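You operate a simulated robot arm through the tools that you are given. There is no shell and no other tool.

The job below is to be done with a simulated robot arm. You get a single attempt, and the scene is never put back.

Task
Vacuum the dust off the sorting table.
Fine: stand the nozzle back where it was and switch the vacuum off. Set down upright: vacuum nozzle.

Only the result counts: the job must be done as asked and must still hold three seconds after the hand-in. Knocking over, shifting, dropping, spilling or breaking anything else fails it.

Robot
A 6-joint arm with a two-finger gripper, fixed in place. Base frame: the origin is on the floor under the middle of its stand, x ahead of it, y to its left, z up. Readings come in cm, degrees, newtons and seconds.
With the tool pointing down near the work surface it reaches from about 84 to 88 cm from the base axis. Its first joint turns from -166.0 to 166.0 degrees. Payload 2.54 kg.
Tool frame: the origin (TCP) lies between the finger pads and is the grasp point; the fingertips stand 3 cm ahead of it; z points along the fingers, y is the line along which they close. The gripper opens to 11.6 cm; its body begins 9.5 cm behind the TCP.
Orientation is that of the tool frame in the base frame, as a unit quaternion [x, y, z, w]. With the fingers straight down and closing along the base's y, the tool's x points along the base's -x, its y along +y and its z along -z.

Tools
- The arm moves only by the tool apply_moves. Its argument "plan" is a list of rows, each an object (a shift or turn left out is 0, a gripper value left out holds the last) with "offset": the shift along the tool's x, y, z in units of 20 mm (1.0 is 20 mm), a list of three; "angular": the turn, a rotation vector about the tool's x, y, z in units of 8 degrees (1.0 is 8 degrees), a list of three; "hand": the opening, from 0 (shut) to 1 (fully open). In form: [{"offset": [dx, dy, dz], "angular": [rx, ry, rz], "hand": hand}, ...]. A call has 1 to 20 rows; each row shifts and turns the commanded pose from where the row before left it, along the tool's axes as they then stand. A call with a number of a shift or a turn outside -1 to 1 is refused whole. Each row takes 0.2 s and may step no farther than 5 cm and 8.6 degrees from the row before; otherwise, or with a gripper value out of range, the whole call is refused. Where a pose cannot be reached the arm comes as near as it can. A force on the tool above 40 N (or 10 N above the force at the start of the call, whichever is more), or a blocked arm, ends the call early, and 0.2 s more pass. Each finger travels about 7.2 cm/s and halts on what it meets, pressing with about 26 N; the grip force reading is that of the motor and also rises with nothing between the fingers. The clock runs only during rows and for 0.2 s after the last one: add rows that do not move to give the fingers time. It gives the time, the measured TCP pose, the force on the tool (base axes), the opening and the grip force at its end, in the units of the frame above (readings bear some noise), with the torque about the TCP (base axes, N m) and any sound that the robot's microphone picked up, and new pictures: "views" is both (left out), scene, wrist or none.
- Cameras (640 x 400 px; columns grow to the right, rows downward): "scene" is fixed at [39.99, 49.97, 142.65]; the picture's right is [-0.25, 0.97, 0.00], its down [0.88, 0.22, -0.43] and it looks along [-0.42, -0.11, -0.90] (base axes); focal length 214 px, centre (320, 200). "wrist" rides on the gripper at [6.9, -1.5, -12.2] in the tool frame; the picture's right is [0.21, 0.98, 0.00], its down [-0.83, 0.18, -0.53] and it looks along [-0.52, 0.11, 0.85] (tool axes); focal length 251 px, centre (320, 200).
- probe_pixels(camera, pixels): for up to 12 pixels [column, row] of the newest picture of that camera ("zoom" is the newest enlarged one), the place [x, y, z] in the base frame of the surface seen there, good to about 0.2 cm. The clock stands still meanwhile.
- close_up(camera, box): a new picture of the part [left, top, right, bottom] of that camera's present view, enlarged. The clock stands still meanwhile.
- finish_job(): hands the job in; it is judged then, once.

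Leave the gripper open and the arm clear of the work at the hand-in unless told otherwise.

The tools are called after "Call:" by a JSON object that holds its "name" and its "arguments". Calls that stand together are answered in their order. apply_moves: Moves the arm, as the interface text tells. Its arguments: {"type":"object","properties":{"plan":{"type":"array","items":{"type":"object","properties":{"offset":{"type":"array","items":{"type":"number"}},"angular":{"type":"array","items":{"type":"number"}},"hand":{"type":"number"}}}},"views":{"type":"string","enum":["both","scene","wrist","none"]}},"required":["plan"]} The other tools are called the same way: probe_pixels (camera, pixels) gives the place of the surface under pixels of a picture; close_up (camera, box) takes an enlarged picture of a part of a camera's view; finish_job () hands the job in.

At the start:

```text
t: 0.0
position: [21.92, 40.48, 116.09]
ee_rot: [0.0, 1.0, 0.0, 0.0]
contact_force: [-1.0, -0.3, 0.2]
moment: [0.05, 0.01, 0.02]
finger_gap: 11.58
gripper_force: 0.0
```

scene: 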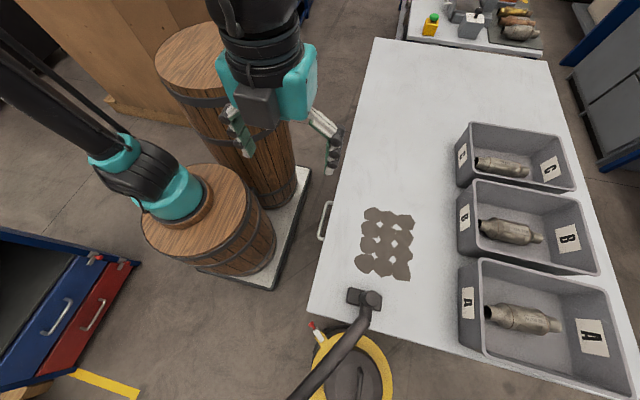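
wrist: 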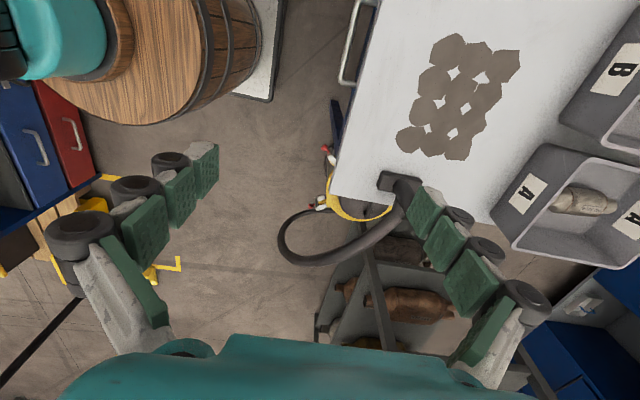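

I see the sorting table with grey dust patches around scene (385,243), the nozzle at about (365,298), and the yellow vacuum near (350,370). First I look closer at the nozzle, the vacuum and the dust.

Call:
{"name": "close_up", "arguments": {"camera": "scene", "box": [280, 270, 440, 400]}}

Call:
{"name": "close_up", "arguments": {"camera": "wrist", "box": [260, 120, 480, 280]}}

Call:
{"name": "probe_pixels", "arguments": {"camera": "scene", "pixels": [[373, 215], [405, 222], [360, 265], [402, 272], [385, 243], [354, 296], [372, 298], [366, 312], [312, 326], [340, 220], [350, 345], [320, 340]]}}

```text
3.08 times, centred on (360, 335) of scene
```

zoom: 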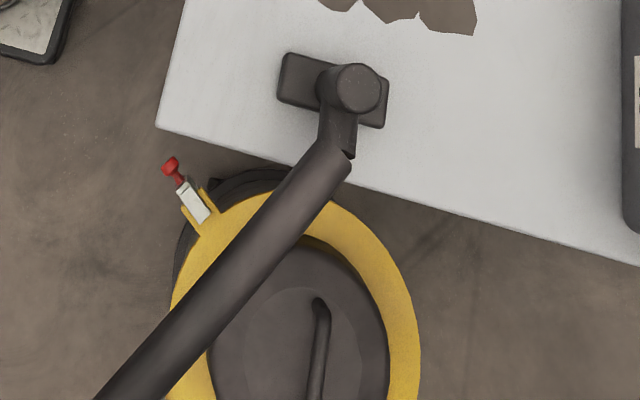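

```text
2.50 times, centred on (370, 200) of wrist
```

zoom: 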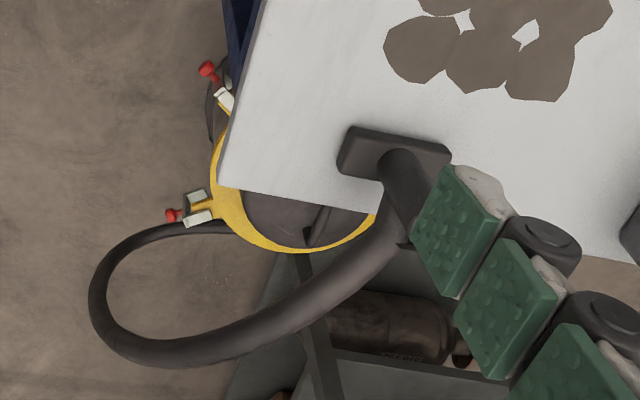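

```text
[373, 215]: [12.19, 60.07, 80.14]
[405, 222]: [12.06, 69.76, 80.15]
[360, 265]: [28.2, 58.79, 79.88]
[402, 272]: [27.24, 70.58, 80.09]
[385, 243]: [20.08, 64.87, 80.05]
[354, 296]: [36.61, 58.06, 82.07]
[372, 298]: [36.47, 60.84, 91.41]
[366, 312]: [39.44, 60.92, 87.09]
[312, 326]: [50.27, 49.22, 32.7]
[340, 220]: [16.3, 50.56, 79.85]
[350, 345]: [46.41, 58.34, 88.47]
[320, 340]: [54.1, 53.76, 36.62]
```

Table top is at z≈80, nozzle neck rises to about z 91. Next I do a still row to listen for any sound, and look more closely at the vacuum and its red parts.

Call:
{"name": "apply_moves", "arguments": {"plan": [{"offset": [0, 0, 0], "hand": 1}]}}

Call:
{"name": "close_up", "arguments": {"camera": "wrist", "box": [310, 130, 410, 220]}}

Call:
{"name": "close_up", "arguments": {"camera": "scene", "box": [296, 310, 396, 400]}}

```text
t: 0.4
position: [21.91, 40.43, 116.17]
ee_rot: [0.0, 1.0, 0.0, 0.0]
contact_force: [0.0, -0.2, 0.8]
moment: [0.01, 0.01, -0.05]
finger_gap: 11.61
gripper_force: 0.1
```

scene: 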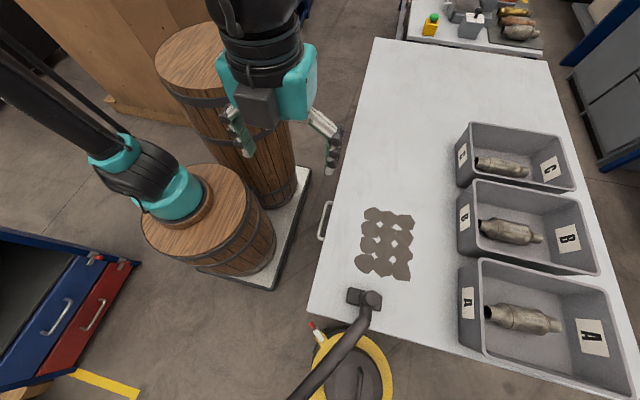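
wrist: 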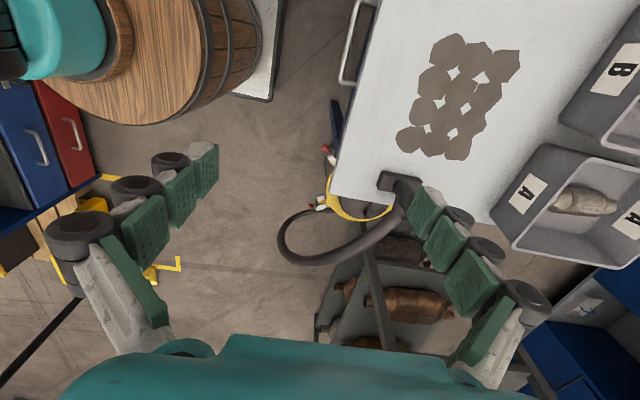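

```text
4.44 times, centred on (360, 175) of wrist
```

zoom: 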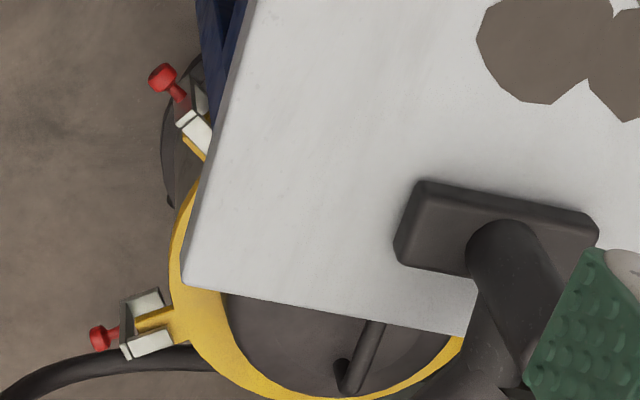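

```text
4.44 times, centred on (346, 355) of scene
```

zoom: 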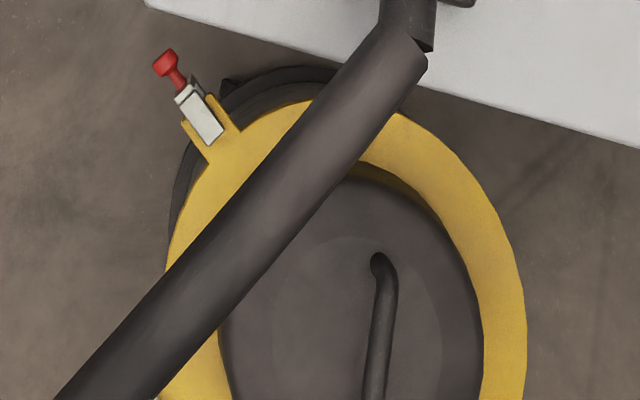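

No sound is reported, so the vacuum seems to be off. I probe the red and white latch-like pieces, vacuum top, hose, neck and surroundings.

Call:
{"name": "probe_pixels", "arguments": {"camera": "zoom", "pixels": [[165, 62], [207, 120], [230, 150], [260, 120], [300, 230], [380, 262], [370, 370], [480, 220], [420, 60], [120, 370], [405, 25], [240, 85]]}}

Call:
{"name": "probe_pixels", "arguments": {"camera": "wrist", "pixels": [[325, 148], [312, 206], [322, 200], [345, 205], [283, 235], [300, 262], [355, 255], [386, 180], [400, 185], [352, 75], [336, 120], [410, 215]]}}

Call:
{"name": "close_up", "arguments": {"camera": "scene", "box": [400, 0, 560, 60]}}

```text
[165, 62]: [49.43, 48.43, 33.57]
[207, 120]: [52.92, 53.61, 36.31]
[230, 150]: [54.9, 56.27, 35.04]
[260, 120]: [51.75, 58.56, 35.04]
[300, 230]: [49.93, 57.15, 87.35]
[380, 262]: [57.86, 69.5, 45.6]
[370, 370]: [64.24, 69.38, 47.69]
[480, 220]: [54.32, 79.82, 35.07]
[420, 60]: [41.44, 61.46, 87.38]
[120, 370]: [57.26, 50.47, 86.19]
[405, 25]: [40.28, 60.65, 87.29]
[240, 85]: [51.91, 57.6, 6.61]
```

```text
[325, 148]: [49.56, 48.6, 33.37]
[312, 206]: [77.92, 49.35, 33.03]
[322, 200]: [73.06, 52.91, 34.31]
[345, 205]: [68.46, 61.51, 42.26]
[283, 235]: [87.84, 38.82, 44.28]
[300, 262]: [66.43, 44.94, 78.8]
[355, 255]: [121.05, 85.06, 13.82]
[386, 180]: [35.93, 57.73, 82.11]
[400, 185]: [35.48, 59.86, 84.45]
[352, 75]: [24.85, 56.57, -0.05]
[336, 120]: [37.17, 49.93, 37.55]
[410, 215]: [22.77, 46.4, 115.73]
```

```text
4.00 times, centred on (480, 30) of scene
```

zoom: 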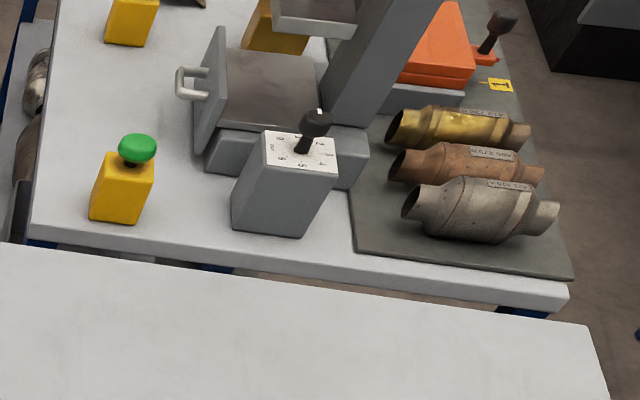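

The other bench holds a separate machine (green button, dial), not obviously part of the vacuum. I move the arm about 20 cm along +x, staying high (z 116), to see the vacuum and nozzle better with the wrist camera.

Call:
{"name": "apply_moves", "arguments": {"plan": [{"offset": [-1, 0, 0]}, {"offset": [-1, 0, 0]}, {"offset": [-1, 0, -0.5]}, {"offset": [-1, 0, -0.5]}, {"offset": [-1, 0, -0.5]}, {"offset": [-1, 0, -0.5]}, {"offset": [-1, 0, -0.5]}, {"offset": [-1, 0, -0.5]}, {"offset": [-1, 0, 0]}, {"offset": [-1, 0, 0]}]}}

```text
t: 2.6
position: [42.01, 40.34, 122.1]
ee_rot: [0.0, 1.0, 0.0, 0.0]
contact_force: [0.0, 1.1, -1.0]
moment: [0.01, -0.02, 0.0]
finger_gap: 11.59
gripper_force: 0.0
```

scene: 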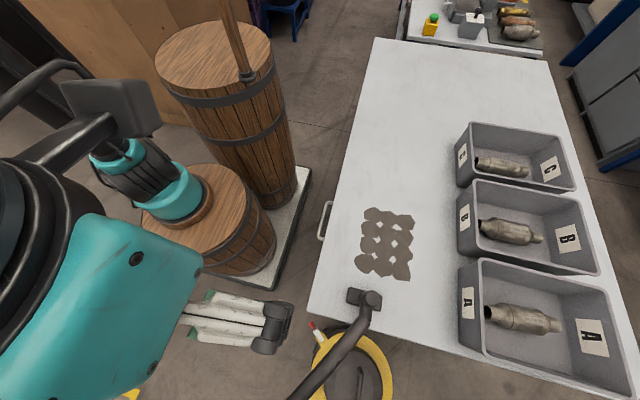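
wrist: 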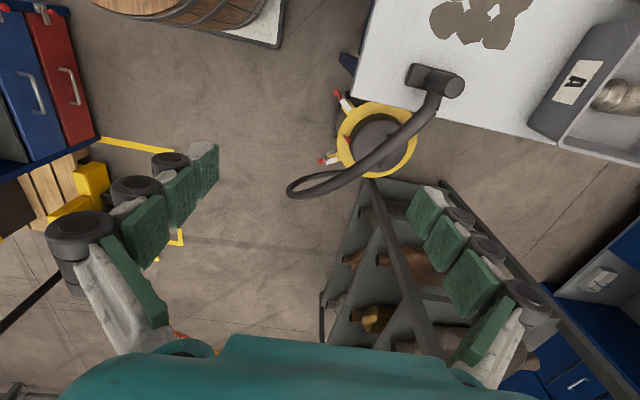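

Now the vacuum is visible at wrist (375,140), with a red thing around (345,140). Zooming in.

Call:
{"name": "close_up", "arguments": {"camera": "wrist", "box": [310, 80, 430, 200]}}

Call:
{"name": "close_up", "arguments": {"camera": "wrist", "box": [390, 50, 480, 120]}}

```text
3.33 times, centred on (370, 140) of wrist
```

zoom: 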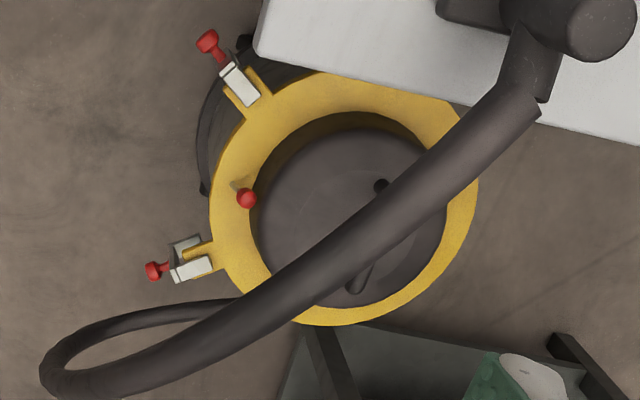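

```text
5.71 times, centred on (435, 85) of wrist
```

zoom: 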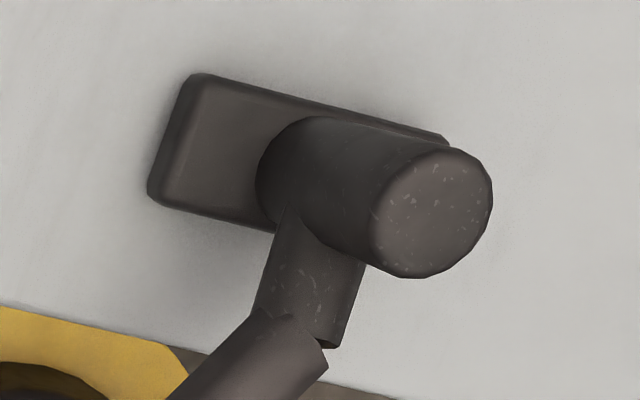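

A red ball lever stands on the yellow rim around wrist (347,139); it looks like the vacuum's toggle switch. I zoom tighter there.

Call:
{"name": "close_up", "arguments": {"camera": "wrist", "box": [332, 126, 364, 146]}}

Call:
{"name": "probe_pixels", "arguments": {"camera": "wrist", "pixels": [[347, 139], [344, 136], [352, 134], [345, 145], [338, 140], [360, 112], [375, 150], [397, 143], [463, 85], [425, 75], [443, 84], [430, 105]]}}

```text
16.00 times, centred on (348, 136) of wrist
```

zoom: 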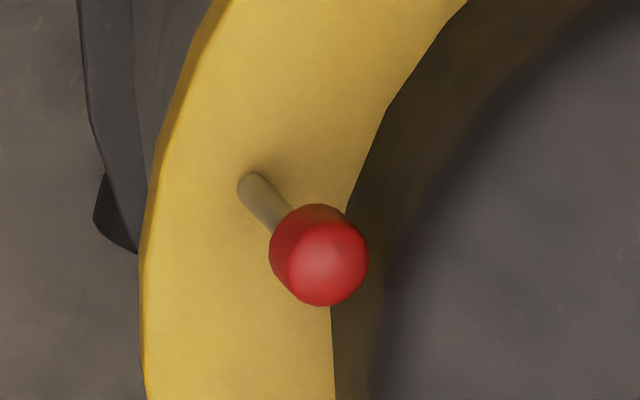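

```text
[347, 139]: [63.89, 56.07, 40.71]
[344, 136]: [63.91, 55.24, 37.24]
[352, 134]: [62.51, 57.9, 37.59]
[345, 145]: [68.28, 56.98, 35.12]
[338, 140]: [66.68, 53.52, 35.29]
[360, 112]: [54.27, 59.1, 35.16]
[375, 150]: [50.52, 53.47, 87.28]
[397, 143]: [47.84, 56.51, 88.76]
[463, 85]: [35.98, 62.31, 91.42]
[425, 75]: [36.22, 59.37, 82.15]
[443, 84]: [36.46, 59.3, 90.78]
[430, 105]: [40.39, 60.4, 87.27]
```

The red toggle: ball near (63.9, 55.9, 39.6), its foot near (63.8, 54.5, 35), so it leans towards +y; the hose passes above at z≈80–87. I probe the arm's base, barrel, hose path and table edges to plan the way.

Call:
{"name": "probe_pixels", "arguments": {"camera": "scene", "pixels": [[178, 197], [210, 245], [130, 190], [110, 150], [260, 270], [325, 218], [309, 311], [330, 318], [450, 355], [376, 40], [205, 50], [290, 200]]}}

Call:
{"name": "probe_pixels", "arguments": {"camera": "wrist", "pixels": [[420, 122], [400, 142], [375, 162], [350, 175], [320, 185], [295, 190], [295, 182], [325, 177], [345, 171], [372, 172], [390, 200], [420, 250]]}}

```text
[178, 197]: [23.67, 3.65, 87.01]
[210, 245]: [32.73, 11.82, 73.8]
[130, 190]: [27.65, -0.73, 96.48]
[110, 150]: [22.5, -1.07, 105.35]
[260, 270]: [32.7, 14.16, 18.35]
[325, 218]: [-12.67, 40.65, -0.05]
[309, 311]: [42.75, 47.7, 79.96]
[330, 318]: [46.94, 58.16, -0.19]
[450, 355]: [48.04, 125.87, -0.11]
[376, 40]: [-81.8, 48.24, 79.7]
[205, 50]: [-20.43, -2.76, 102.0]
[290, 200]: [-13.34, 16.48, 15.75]
```

```text
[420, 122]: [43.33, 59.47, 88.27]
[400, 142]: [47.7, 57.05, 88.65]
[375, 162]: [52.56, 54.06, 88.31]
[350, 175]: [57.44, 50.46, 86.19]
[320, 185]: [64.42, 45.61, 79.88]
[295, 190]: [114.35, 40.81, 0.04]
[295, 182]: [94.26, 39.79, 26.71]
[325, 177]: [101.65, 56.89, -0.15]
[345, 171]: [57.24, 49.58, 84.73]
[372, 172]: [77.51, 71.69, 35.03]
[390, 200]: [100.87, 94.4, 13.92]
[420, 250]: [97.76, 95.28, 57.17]
```

The lever foot-to-ball lean is toward +y; the hose crosses overhead at about (57,50,86). I plan to bring the gripper low, before the hose (around x 48, y 36), then tilt outward and go under the hose to the toggle. First: half-close the gripper and descend in a clear space to z≈98.

Call:
{"name": "apply_moves", "arguments": {"plan": [{"offset": [-0.3, -0.2, 0.5], "hand": 0.45}, {"offset": [-0.3, -0.2, 1]}, {"offset": [-0.3, -0.2, 1]}, {"offset": [-0.3, -0.2, 1]}, {"offset": [-0.3, -0.2, 1]}, {"offset": [-0.3, -0.2, 1]}, {"offset": [-0.3, -0.2, 1]}, {"offset": [-0.3, -0.2, 1]}, {"offset": [-0.3, -0.2, 1]}, {"offset": [-0.3, -0.2, 1]}, {"offset": [0, 0, 1]}, {"offset": [0, 0, 1]}]}}

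```text
t: 5.2
position: [47.83, 36.41, 99.19]
ee_rot: [0.0, 1.0, 0.001, -0.001]
contact_force: [0.0, -0.7, 0.4]
moment: [0.04, 0.03, 0.01]
finger_gap: 5.24
gripper_force: 0.1
```

scene: 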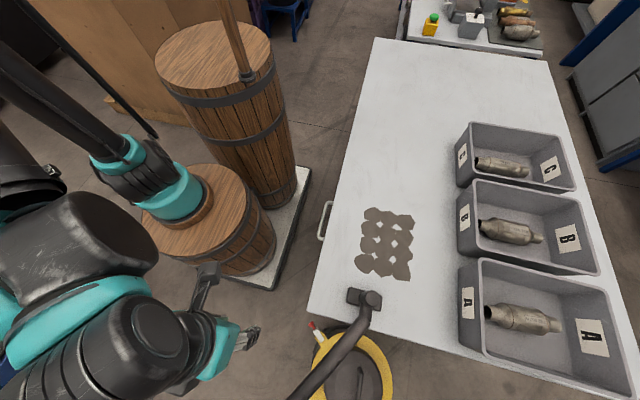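
wrist: 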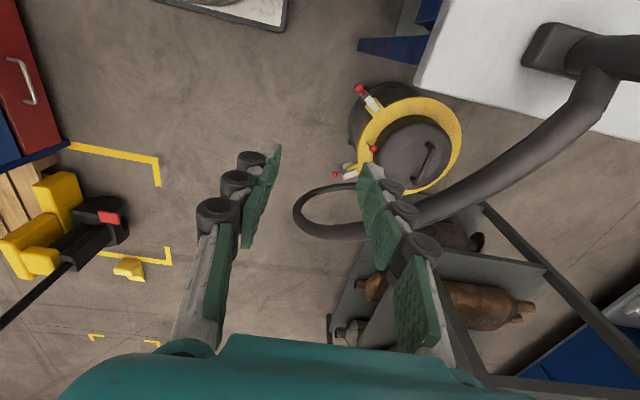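

Good view of the vacuum now: red ball at wrist (373,148). I zoom there and probe the hose loop and neighbouring parts.

Call:
{"name": "close_up", "arguments": {"camera": "wrist", "box": [325, 75, 475, 200]}}

Call:
{"name": "probe_pixels", "arguments": {"camera": "wrist", "pixels": [[373, 148], [369, 152], [383, 145], [395, 140], [405, 140], [430, 160], [300, 210], [350, 230], [440, 207], [500, 175], [580, 110], [360, 90]]}}

```text
3.20 times, centred on (400, 138) of wrist
```

zoom: 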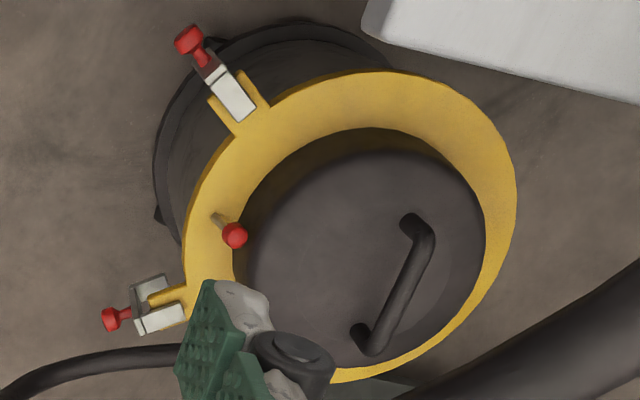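

```text
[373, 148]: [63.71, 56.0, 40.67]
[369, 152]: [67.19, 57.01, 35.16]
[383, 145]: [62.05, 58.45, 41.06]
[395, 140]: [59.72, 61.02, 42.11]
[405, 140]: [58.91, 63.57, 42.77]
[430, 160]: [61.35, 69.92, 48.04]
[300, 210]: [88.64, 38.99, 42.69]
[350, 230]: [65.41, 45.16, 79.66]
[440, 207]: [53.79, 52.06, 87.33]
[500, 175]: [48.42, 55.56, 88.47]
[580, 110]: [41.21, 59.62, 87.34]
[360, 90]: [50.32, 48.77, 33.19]
```

The lid dome sits right behind the ball on the +y side (z≈41 at y 58.5), so I would rather grip the ball across x and carry it over toward −y. I measure the rim's inner edge and the lever foot exactly.

Call:
{"name": "close_up", "arguments": {"camera": "wrist", "box": [352, 130, 400, 160]}}

Call:
{"name": "probe_pixels", "arguments": {"camera": "zoom", "pixels": [[270, 190], [290, 250], [220, 150], [350, 250], [380, 200], [420, 120], [400, 160], [360, 150], [330, 140], [450, 250], [340, 180], [385, 90]]}}

```text
13.33 times, centred on (376, 145) of wrist
```

zoom: 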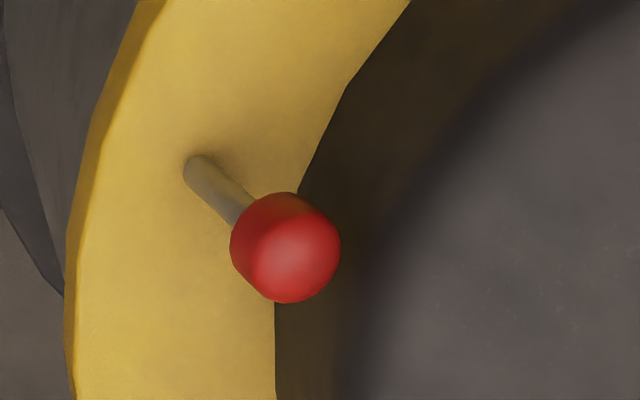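

```text
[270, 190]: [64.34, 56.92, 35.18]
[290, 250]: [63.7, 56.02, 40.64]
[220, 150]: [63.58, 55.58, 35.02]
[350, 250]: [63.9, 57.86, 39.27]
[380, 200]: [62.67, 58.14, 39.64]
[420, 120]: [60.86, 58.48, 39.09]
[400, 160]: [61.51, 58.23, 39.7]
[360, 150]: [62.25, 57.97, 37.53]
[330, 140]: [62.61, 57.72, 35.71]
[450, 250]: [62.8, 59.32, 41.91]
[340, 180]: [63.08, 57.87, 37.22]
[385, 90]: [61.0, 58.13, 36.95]
```

The dome wall is at y≈57.8, the ball's far side at y≈57.2, so gripping across x is right. I yaw the tool by +90° (tool z −90°) up here in free space, then check.

Call:
{"name": "apply_moves", "arguments": {"plan": [{"angular": [0, 0, -0.9375]}, {"angular": [0, 0, -0.9375]}, {"angular": [0, 0, -0.9375]}, {"angular": [0, 0, -0.9375]}, {"angular": [0, 0, -0.9375]}, {"angular": [0, 0, -0.9375]}, {"angular": [0, 0, -0.9375]}, {"angular": [0, 0, -0.9375]}, {"angular": [0, 0, -0.9375]}, {"angular": [0, 0, -0.9375]}, {"angular": [0, 0, -0.9375]}, {"angular": [0, 0, -0.9375]}]}}

```text
t: 7.8
position: [47.79, 36.47, 99.15]
ee_rot: [0.707, -0.707, 0.0, 0.001]
contact_force: [0.1, -0.2, -0.6]
moment: [0.03, 0.0, -0.01]
finger_gap: 5.2
gripper_force: 0.1
```

scene: 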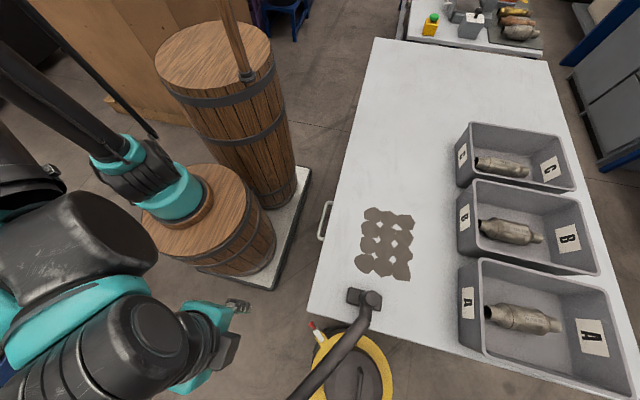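
wrist: 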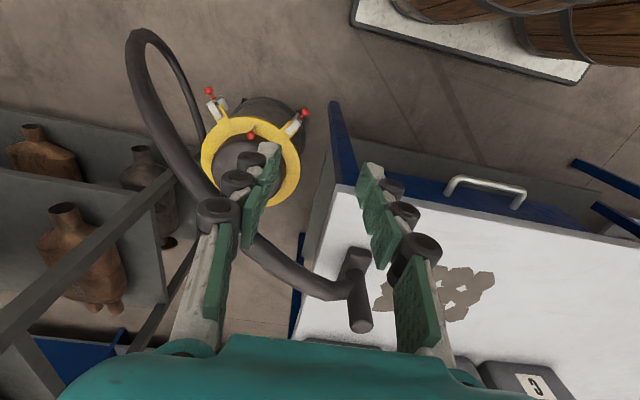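

Yaw done. Now tilt 30° outward so the fingers point toward the toggle under the hose.

Call:
{"name": "apply_moves", "arguments": {"plan": [{"angular": [0.47, -0.81, 0]}, {"angular": [0.47, -0.81, 0]}, {"angular": [0.47, -0.81, 0]}, {"angular": [0.47, -0.81, 0]}, {"angular": [0, 0, 0]}]}}

```text
t: 9.0
position: [48.0, 36.58, 99.24]
ee_rot: [-0.683, 0.683, 0.067, 0.251]
contact_force: [-0.8, 0.9, 0.2]
moment: [0.0, -0.02, -0.02]
finger_gap: 5.21
gripper_force: 0.1
```

scene: 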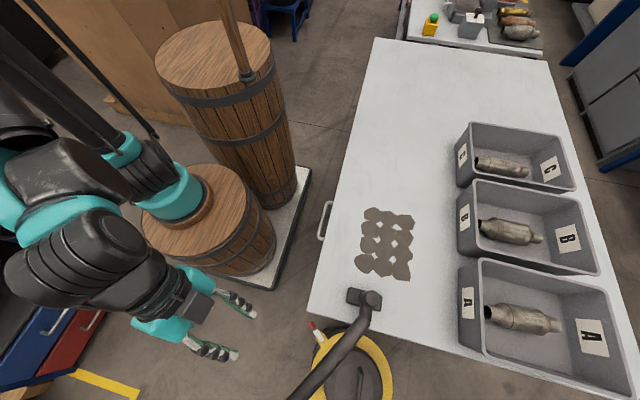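
wrist: 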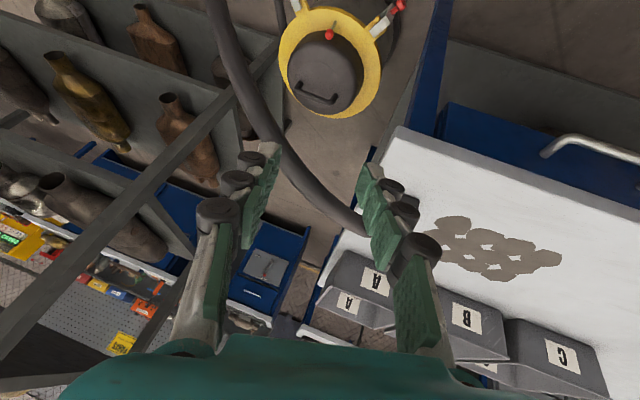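

Tilt is as wanted. Now descend in front of the hose, keeping x≈50, y≈36, in two halves.

Call:
{"name": "apply_moves", "arguments": {"plan": [{"offset": [0.4925, 0.226, 0.958]}, {"offset": [0.4925, 0.226, 0.958]}, {"offset": [0.4925, 0.226, 0.958]}, {"offset": [0.4925, 0.226, 0.958]}, {"offset": [0.4925, 0.226, 0.958]}, {"offset": [0.4925, 0.226, 0.958]}, {"offset": [0.4925, 0.226, 0.958]}, {"offset": [0.4925, 0.226, 0.958]}, {"offset": [0.4925, 0.226, 0.958]}, {"offset": [0.4925, 0.226, 0.958]}]}}

```text
t: 11.2
position: [48.86, 36.2, 77.1]
ee_rot: [-0.682, 0.684, 0.066, 0.25]
contact_force: [0.1, 0.9, 0.4]
moment: [0.02, 0.0, 0.01]
finger_gap: 5.19
gripper_force: 0.1
```

scene: 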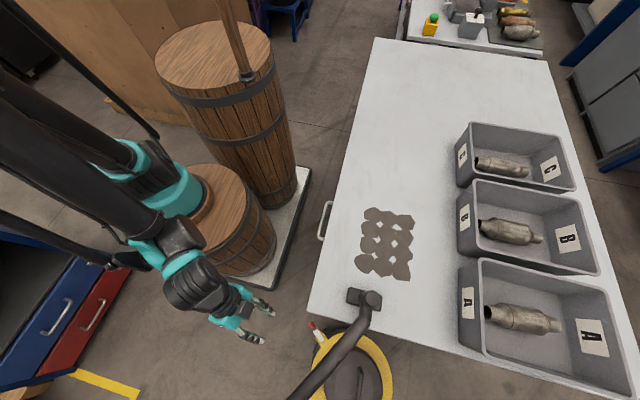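
wrist: 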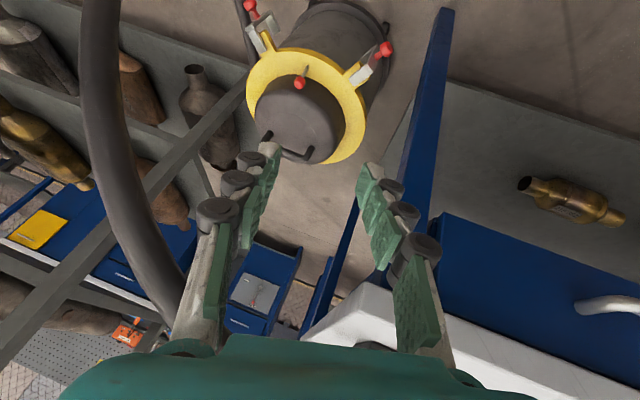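

All clear; the wrist image shows the vacuum below and the hose left. Continue down to z≈55.

Call:
{"name": "apply_moves", "arguments": {"plan": [{"offset": [0.4925, 0.226, 0.958]}, {"offset": [0.4925, 0.226, 0.958]}, {"offset": [0.4925, 0.226, 0.958]}, {"offset": [0.4925, 0.226, 0.958]}, {"offset": [0.4925, 0.226, 0.958]}, {"offset": [0.4925, 0.226, 0.958]}, {"offset": [0.4925, 0.226, 0.958]}, {"offset": [0.4925, 0.226, 0.958]}, {"offset": [0.4925, 0.226, 0.958]}, {"offset": [0.4925, 0.226, 0.958]}]}}

```text
t: 13.4
position: [53.65, 41.18, 71.3]
ee_rot: [0.684, -0.683, -0.066, -0.248]
contact_force: [-0.7, 0.5, 0.8]
moment: [-0.02, -0.03, 0.0]
finger_gap: 5.23
gripper_force: 0.0
out of reach, approached as far as the arm can: row 2, 3, 4, 5, 6, 7, 8, 9, 10
```

scene: 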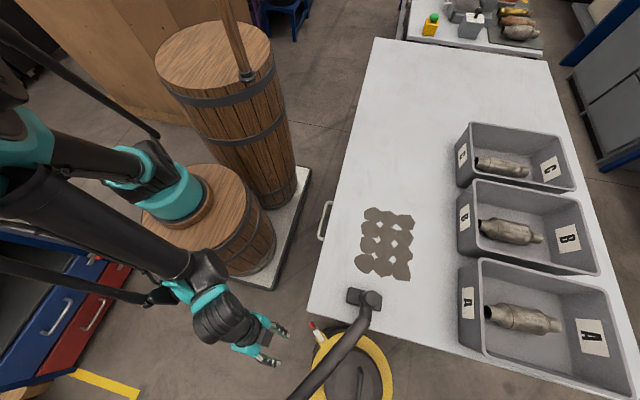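
wrist: 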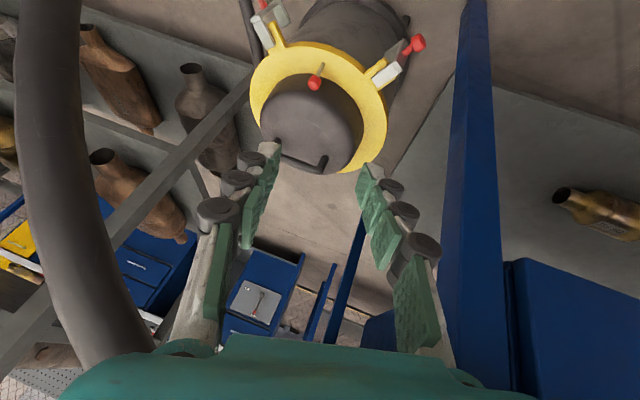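

The arm could not go as low that close to its base; it stopped at (53.7, 41.2, 71.3). I probe the forearm and wrist positions to see clearances to the hose before going outward.

Call:
{"name": "probe_pixels", "arguments": {"camera": "scene", "pixels": [[205, 268], [225, 320], [150, 235], [60, 190], [250, 352], [215, 300], [150, 297], [175, 290], [265, 330], [110, 290], [268, 358], [240, 300]]}}

Call:
{"name": "apply_moves", "arguments": {"plan": [{"offset": [0, 0, 0]}], "views": "none"}}

```text
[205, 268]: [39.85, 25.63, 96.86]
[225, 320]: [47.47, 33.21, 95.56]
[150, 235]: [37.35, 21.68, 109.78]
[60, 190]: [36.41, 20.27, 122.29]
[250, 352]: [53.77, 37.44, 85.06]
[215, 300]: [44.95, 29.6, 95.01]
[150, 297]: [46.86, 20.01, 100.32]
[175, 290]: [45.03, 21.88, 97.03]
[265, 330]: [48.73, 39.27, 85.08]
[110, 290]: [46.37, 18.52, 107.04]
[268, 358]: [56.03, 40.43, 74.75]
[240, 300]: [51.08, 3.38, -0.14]
```

```text
t: 13.8
position: [53.75, 41.25, 71.31]
ee_rot: [-0.683, 0.684, 0.067, 0.249]
contact_force: [0.6, 0.5, 0.5]
moment: [-0.01, 0.02, 0.02]
finger_gap: 5.2
gripper_force: 0.1
```

The pose resets to what was reached. Wrist sits near (47,30,93), forearm is steep. I now advance outward and downward toward the toggle in small steps to see how low it goes.

Call:
{"name": "apply_moves", "arguments": {"plan": [{"offset": [-0.14, -0.186, 0.817]}, {"offset": [-0.14, -0.186, 0.817]}, {"offset": [-0.14, -0.186, 0.817]}, {"offset": [-0.14, -0.186, 0.817]}, {"offset": [-0.14, -0.186, 0.817]}]}}

```text
t: 15.0
position: [57.88, 46.37, 66.05]
ee_rot: [-0.683, 0.684, 0.065, 0.249]
contact_force: [-0.7, 1.3, 1.1]
moment: [0.0, 0.02, 0.01]
finger_gap: 5.22
gripper_force: 0.1
out of reach, approached as far as the arm can: row 1, 3
```

scene: 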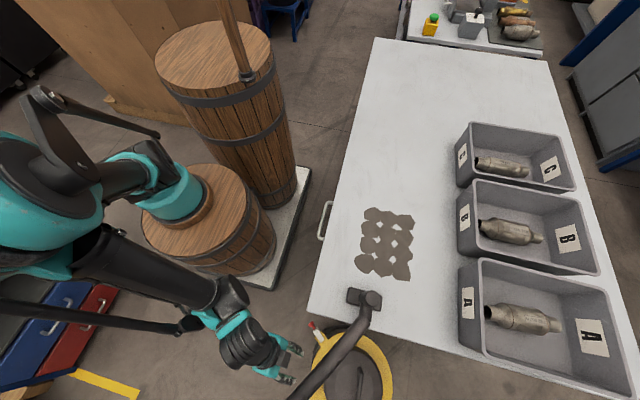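
wrist: 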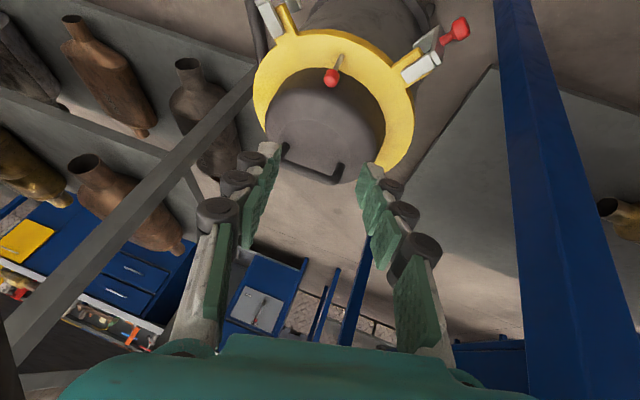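

It now reads (57.9, 46.4, 66.1). I probe the arm's links to learn its shape and judge clearance to the hose at (57–65, 45–50, 77–86).

Call:
{"name": "probe_pixels", "arguments": {"camera": "scene", "pixels": [[40, 205], [70, 250], [100, 190], [140, 165], [150, 150], [160, 275], [220, 295], [245, 345], [45, 100], [190, 322], [20, 250], [295, 350]]}}

Call:
{"name": "close_up", "arguments": {"camera": "scene", "box": [180, 260, 380, 400]}}

```text
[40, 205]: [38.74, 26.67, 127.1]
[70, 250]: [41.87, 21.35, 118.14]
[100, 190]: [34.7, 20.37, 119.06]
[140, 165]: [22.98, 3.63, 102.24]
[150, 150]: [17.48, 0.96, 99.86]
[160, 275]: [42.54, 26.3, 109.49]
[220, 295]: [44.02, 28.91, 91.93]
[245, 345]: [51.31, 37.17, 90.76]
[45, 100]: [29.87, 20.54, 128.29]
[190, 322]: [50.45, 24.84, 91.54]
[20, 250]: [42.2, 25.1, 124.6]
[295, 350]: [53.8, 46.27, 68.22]
```

```text
2.86 times, centred on (280, 330) of scene
```

zoom: 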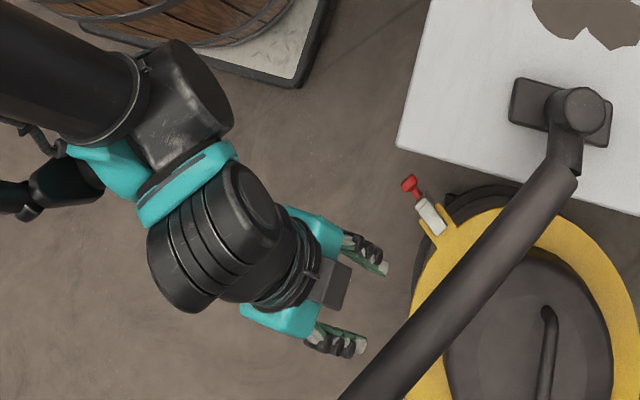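

Elbow is near (38,22,120), shoulder about z 95. I continue steeper: 3 cm outward, 6 cm down.

Call:
{"name": "apply_moves", "arguments": {"plan": [{"offset": [0.075, -0.022, 0.835]}, {"offset": [0.075, -0.022, 0.835]}, {"offset": [0.075, -0.022, 0.835]}, {"offset": [0.075, -0.022, 0.835]}]}}

```text
t: 16.0
position: [60.63, 49.71, 61.17]
ee_rot: [-0.683, 0.683, 0.067, 0.25]
contact_force: [0.0, -0.6, -0.3]
moment: [0.03, 0.0, 0.0]
finger_gap: 5.18
gripper_force: 0.0
out of reach, approached as far as the arm can: row 1, 2, 3, 4
```

scene: 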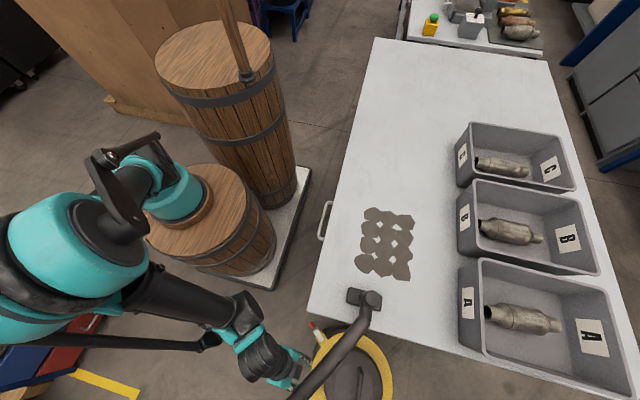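
wrist: 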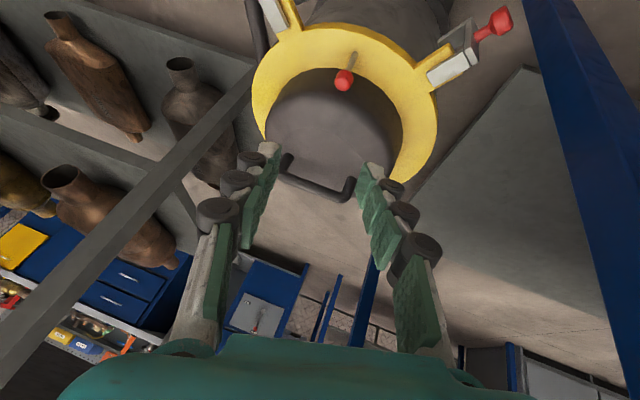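

Now at (60.6, 49.7, 61.2), gripper right under the hose. I check clearances with a close-up and probes before going on.

Call:
{"name": "close_up", "arguments": {"camera": "scene", "box": [200, 280, 360, 400]}}

Call:
{"name": "probe_pixels", "arguments": {"camera": "scene", "pixels": [[290, 380], [275, 385], [265, 360], [240, 345], [300, 392], [310, 385], [320, 370], [330, 355], [235, 310], [215, 340], [60, 240], [150, 190]]}}

```text
3.33 times, centred on (280, 340) of scene
```

zoom: 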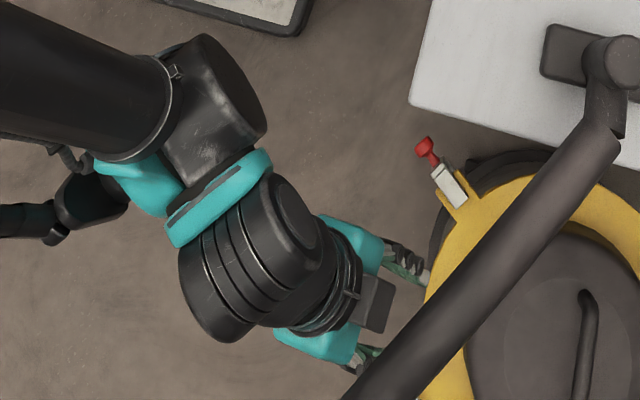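

```text
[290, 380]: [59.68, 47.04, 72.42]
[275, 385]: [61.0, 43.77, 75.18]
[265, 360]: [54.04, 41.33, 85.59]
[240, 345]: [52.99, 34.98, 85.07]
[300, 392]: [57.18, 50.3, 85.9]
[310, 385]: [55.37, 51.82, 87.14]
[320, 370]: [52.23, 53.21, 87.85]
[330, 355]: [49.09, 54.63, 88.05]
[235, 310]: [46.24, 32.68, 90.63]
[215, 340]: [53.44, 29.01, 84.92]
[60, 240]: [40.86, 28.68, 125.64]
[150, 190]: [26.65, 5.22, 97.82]
```

A dark box on the top of the gripper at scene (296,371) is nearest to the hose. I probe it.

Call:
{"name": "probe_pixels", "arguments": {"camera": "zoom", "pixels": [[375, 305], [388, 290], [370, 328], [360, 285], [395, 265], [340, 330], [400, 330], [430, 345], [350, 230], [420, 400], [345, 300], [300, 350]]}}

```text
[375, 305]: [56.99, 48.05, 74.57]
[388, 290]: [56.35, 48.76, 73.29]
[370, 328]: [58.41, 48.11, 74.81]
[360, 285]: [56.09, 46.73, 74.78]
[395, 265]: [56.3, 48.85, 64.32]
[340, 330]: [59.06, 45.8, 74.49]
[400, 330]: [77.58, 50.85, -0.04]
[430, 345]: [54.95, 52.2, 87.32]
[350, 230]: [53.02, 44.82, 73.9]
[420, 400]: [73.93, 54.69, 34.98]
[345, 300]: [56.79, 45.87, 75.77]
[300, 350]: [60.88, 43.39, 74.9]
```

The box's top is at z 74.6 with the hose's underside about 81, the gripper's right knuckle ~2–3 cm from the hose; going mostly down increases clearance. I continue 4 cm outward, 7 cm down.

Call:
{"name": "apply_moves", "arguments": {"plan": [{"offset": [0.03, 0, 0.75]}, {"offset": [0.0, 0, 0.8]}, {"offset": [-0.03, 0, 0.82]}, {"offset": [-0.05, 0, 0.82]}, {"offset": [-0.05, 0, 0.82]}]}}

```text
t: 17.2
position: [62.6, 53.55, 54.54]
ee_rot: [-0.683, 0.683, 0.066, 0.249]
contact_force: [-0.2, 0.1, 0.3]
moment: [0.0, -0.01, 0.02]
finger_gap: 5.2
gripper_force: 0.0
out of reach, approached as far as the arm can: row 2
```

scene: 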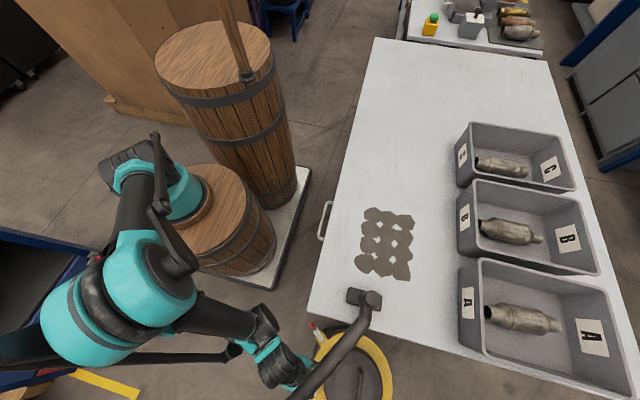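
wrist: 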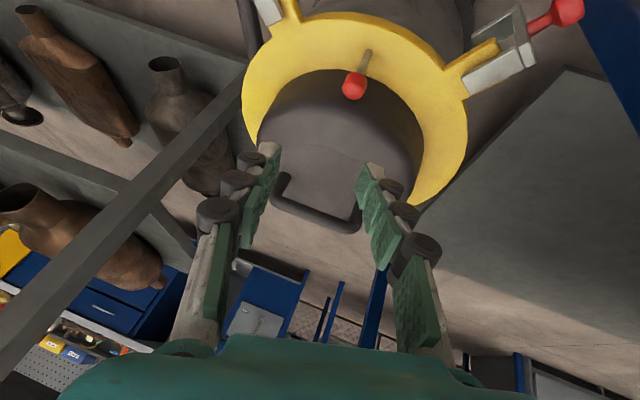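

Now (62.6, 53.6, 54.5), the ball is at wrist (354,85). I lower 8 cm further while reducing the tilt by 5°, staying under the hose.

Call:
{"name": "apply_moves", "arguments": {"plan": [{"offset": [0.19, 0.113, 0.786], "angular": [-0.0625, 0.108, 0]}, {"offset": [0.19, 0.113, 0.786], "angular": [-0.0625, 0.108, 0]}, {"offset": [0.19, 0.113, 0.786], "angular": [-0.0625, 0.108, 0]}, {"offset": [0.19, 0.113, 0.786], "angular": [-0.0625, 0.108, 0]}, {"offset": [0.19, 0.113, 0.786], "angular": [-0.0625, 0.108, 0]}]}}

```text
t: 18.4
position: [63.63, 55.13, 46.47]
ee_rot: [-0.69, 0.691, 0.055, 0.209]
contact_force: [0.6, 0.2, 0.1]
moment: [-0.01, -0.03, -0.01]
finger_gap: 5.2
gripper_force: 0.1
```

scene: 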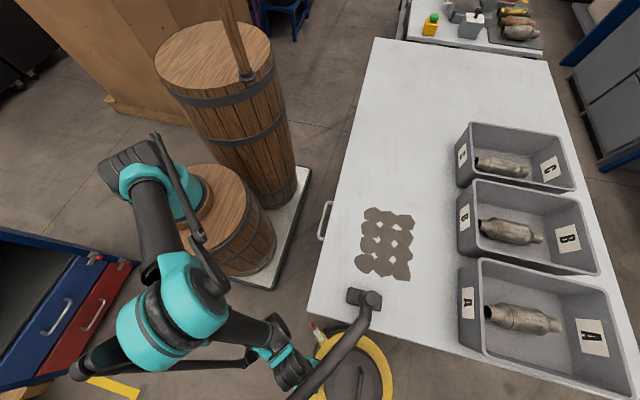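
wrist: 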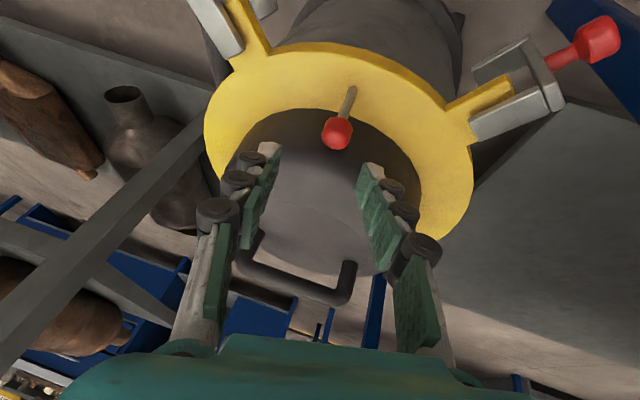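

The ball (337,133) is between and below the fingertips (265,150) and (372,170). I zoom and probe to align.

Call:
{"name": "close_up", "arguments": {"camera": "wrist", "box": [220, 70, 440, 210]}}

Call:
{"name": "probe_pixels", "arguments": {"camera": "wrist", "pixels": [[337, 133], [330, 128], [345, 128], [337, 145], [350, 92], [347, 105], [268, 148], [374, 168], [278, 155], [362, 175], [340, 155], [320, 150]]}}

```text
2.86 times, centred on (330, 140) of wrist
```

zoom: 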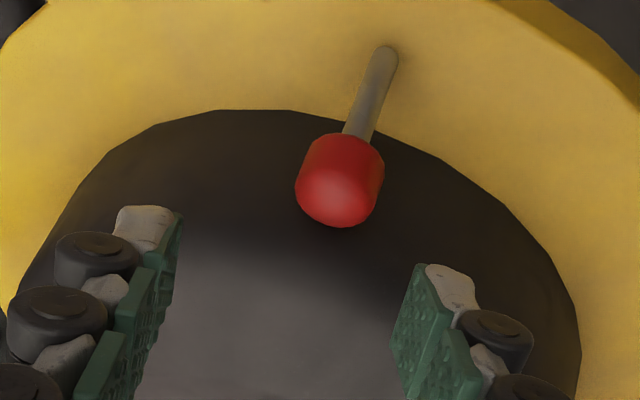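

```text
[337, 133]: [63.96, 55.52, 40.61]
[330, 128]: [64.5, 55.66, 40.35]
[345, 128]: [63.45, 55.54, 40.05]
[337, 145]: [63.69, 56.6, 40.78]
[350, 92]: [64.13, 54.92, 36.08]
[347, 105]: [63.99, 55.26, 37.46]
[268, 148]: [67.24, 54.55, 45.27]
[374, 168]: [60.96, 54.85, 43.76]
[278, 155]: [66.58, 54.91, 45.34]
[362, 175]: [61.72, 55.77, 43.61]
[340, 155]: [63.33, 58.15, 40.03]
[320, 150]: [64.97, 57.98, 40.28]
```

Ball centre about (63.9, 55.9, 39.8); fingers straddle it in x. I lower about 4.9 cm so that the fingertips flank the ball.

Call:
{"name": "apply_moves", "arguments": {"plan": [{"offset": [0.292, 0.189, 0.739]}, {"offset": [0.292, 0.189, 0.739]}, {"offset": [0.292, 0.189, 0.739]}]}}

```text
t: 19.2
position: [63.58, 55.24, 41.6]
ee_rot: [-0.69, 0.691, 0.055, 0.208]
contact_force: [0.7, 0.6, 0.4]
moment: [0.04, -0.03, 0.01]
finger_gap: 5.22
gripper_force: 0.0
```

scene: 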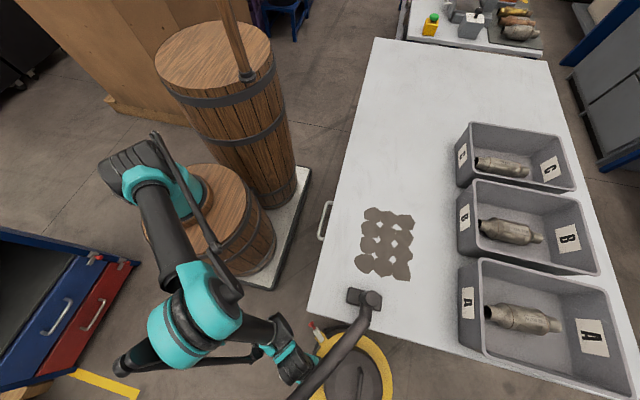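
wrist: 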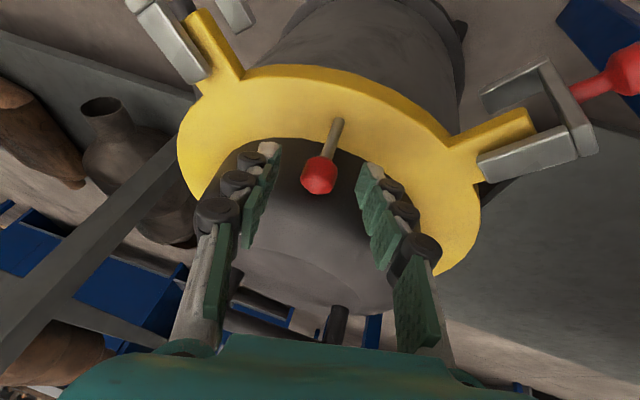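

The ball at (320,177) is now between the finger tips. A close look before closing.

Call:
{"name": "close_up", "arguments": {"camera": "wrist", "box": [230, 100, 420, 230]}}

Call:
{"name": "probe_pixels", "arguments": {"camera": "wrist", "pixels": [[320, 177], [312, 165], [320, 190], [335, 130], [330, 150], [268, 148], [374, 168], [278, 152], [362, 178], [372, 180]]}}

```text
3.08 times, centred on (325, 165) of wrist
```

zoom: 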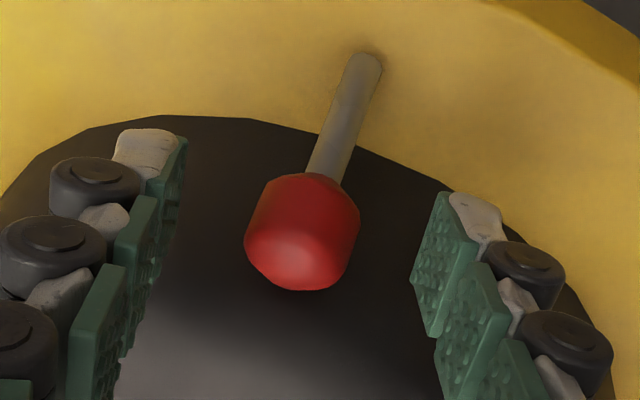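

```text
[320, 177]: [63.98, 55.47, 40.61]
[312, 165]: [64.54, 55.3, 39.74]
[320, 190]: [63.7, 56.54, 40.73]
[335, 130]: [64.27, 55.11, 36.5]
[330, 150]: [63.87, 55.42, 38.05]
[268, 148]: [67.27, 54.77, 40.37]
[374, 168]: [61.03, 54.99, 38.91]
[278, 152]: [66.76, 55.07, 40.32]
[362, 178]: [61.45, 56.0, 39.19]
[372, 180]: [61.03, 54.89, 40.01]
```

Fingers' inner faces at x≈66.7 and 61.5, ball at 63.9. I close on the ball.

Call:
{"name": "apply_moves", "arguments": {"plan": [{"hand": 0.1}, {"hand": 0.1}, {"hand": 0.1}]}}

```text
t: 20.0
position: [63.51, 55.4, 41.57]
ee_rot: [-0.69, 0.691, 0.055, 0.208]
contact_force: [-1.4, 0.1, 0.6]
moment: [0.06, 0.24, 0.0]
finger_gap: 2.19
gripper_force: 26.5
```

scene: 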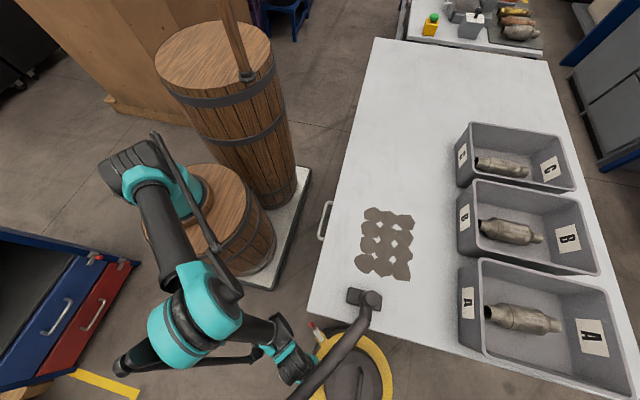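
wrist: 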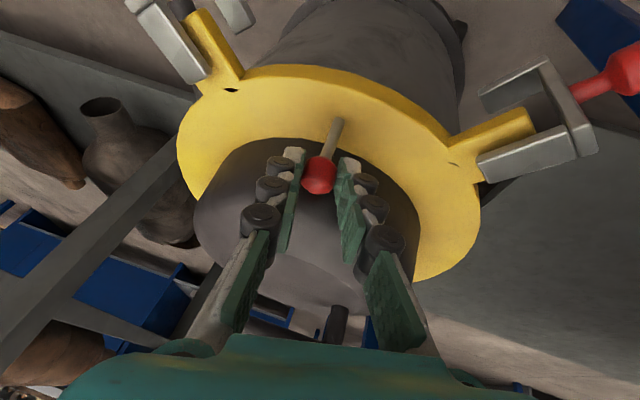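

Ball is gripped (gap 2.19). I carry it over toward −y by about 2.3 cm, reducing the tilt a little so that the wrist stays put.

Call:
{"name": "apply_moves", "arguments": {"plan": [{"offset": [0.349, -0.015, -0.137], "angular": [-0.008, 0.2, -0.043]}, {"offset": [0.349, -0.015, -0.13], "angular": [-0.008, 0.2, -0.043]}, {"offset": [0.352, -0.015, -0.12], "angular": [-0.008, 0.2, -0.043]}]}}

```text
t: 20.8
position: [63.71, 53.24, 41.58]
ee_rot: [0.699, -0.692, -0.026, -0.177]
contact_force: [-5.6, 5.6, 0.9]
moment: [0.32, 0.26, 0.17]
finger_gap: 2.24
gripper_force: 22.7
out of reach, approached as far as the arm can: row 3
```

scene: 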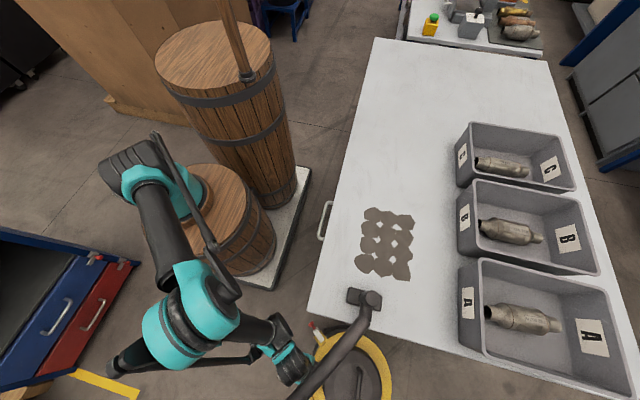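
wrist: 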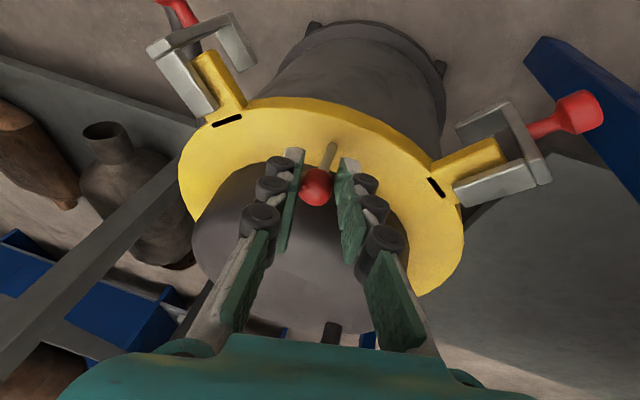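

Force −5.6/+5.6 N; I look whether the lever moved with the fingers.

Call:
{"name": "close_up", "arguments": {"camera": "wrist", "box": [240, 110, 400, 230]}}

Call:
{"name": "probe_pixels", "arguments": {"camera": "wrist", "pixels": [[315, 187], [310, 178], [320, 200], [330, 148], [325, 160], [350, 165], [297, 155], [345, 250], [315, 215], [330, 145]]}}

```text
3.33 times, centred on (320, 170) of wrist
```

zoom: 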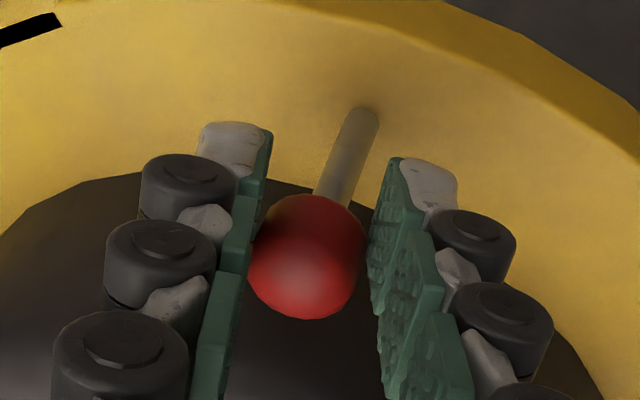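

```text
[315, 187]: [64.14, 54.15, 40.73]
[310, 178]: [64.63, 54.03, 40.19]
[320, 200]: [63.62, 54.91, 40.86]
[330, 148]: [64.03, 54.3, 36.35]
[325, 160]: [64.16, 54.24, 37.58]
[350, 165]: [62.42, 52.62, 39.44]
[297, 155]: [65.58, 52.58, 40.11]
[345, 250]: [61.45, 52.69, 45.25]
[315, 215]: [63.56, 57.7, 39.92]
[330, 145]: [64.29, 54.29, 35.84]
```

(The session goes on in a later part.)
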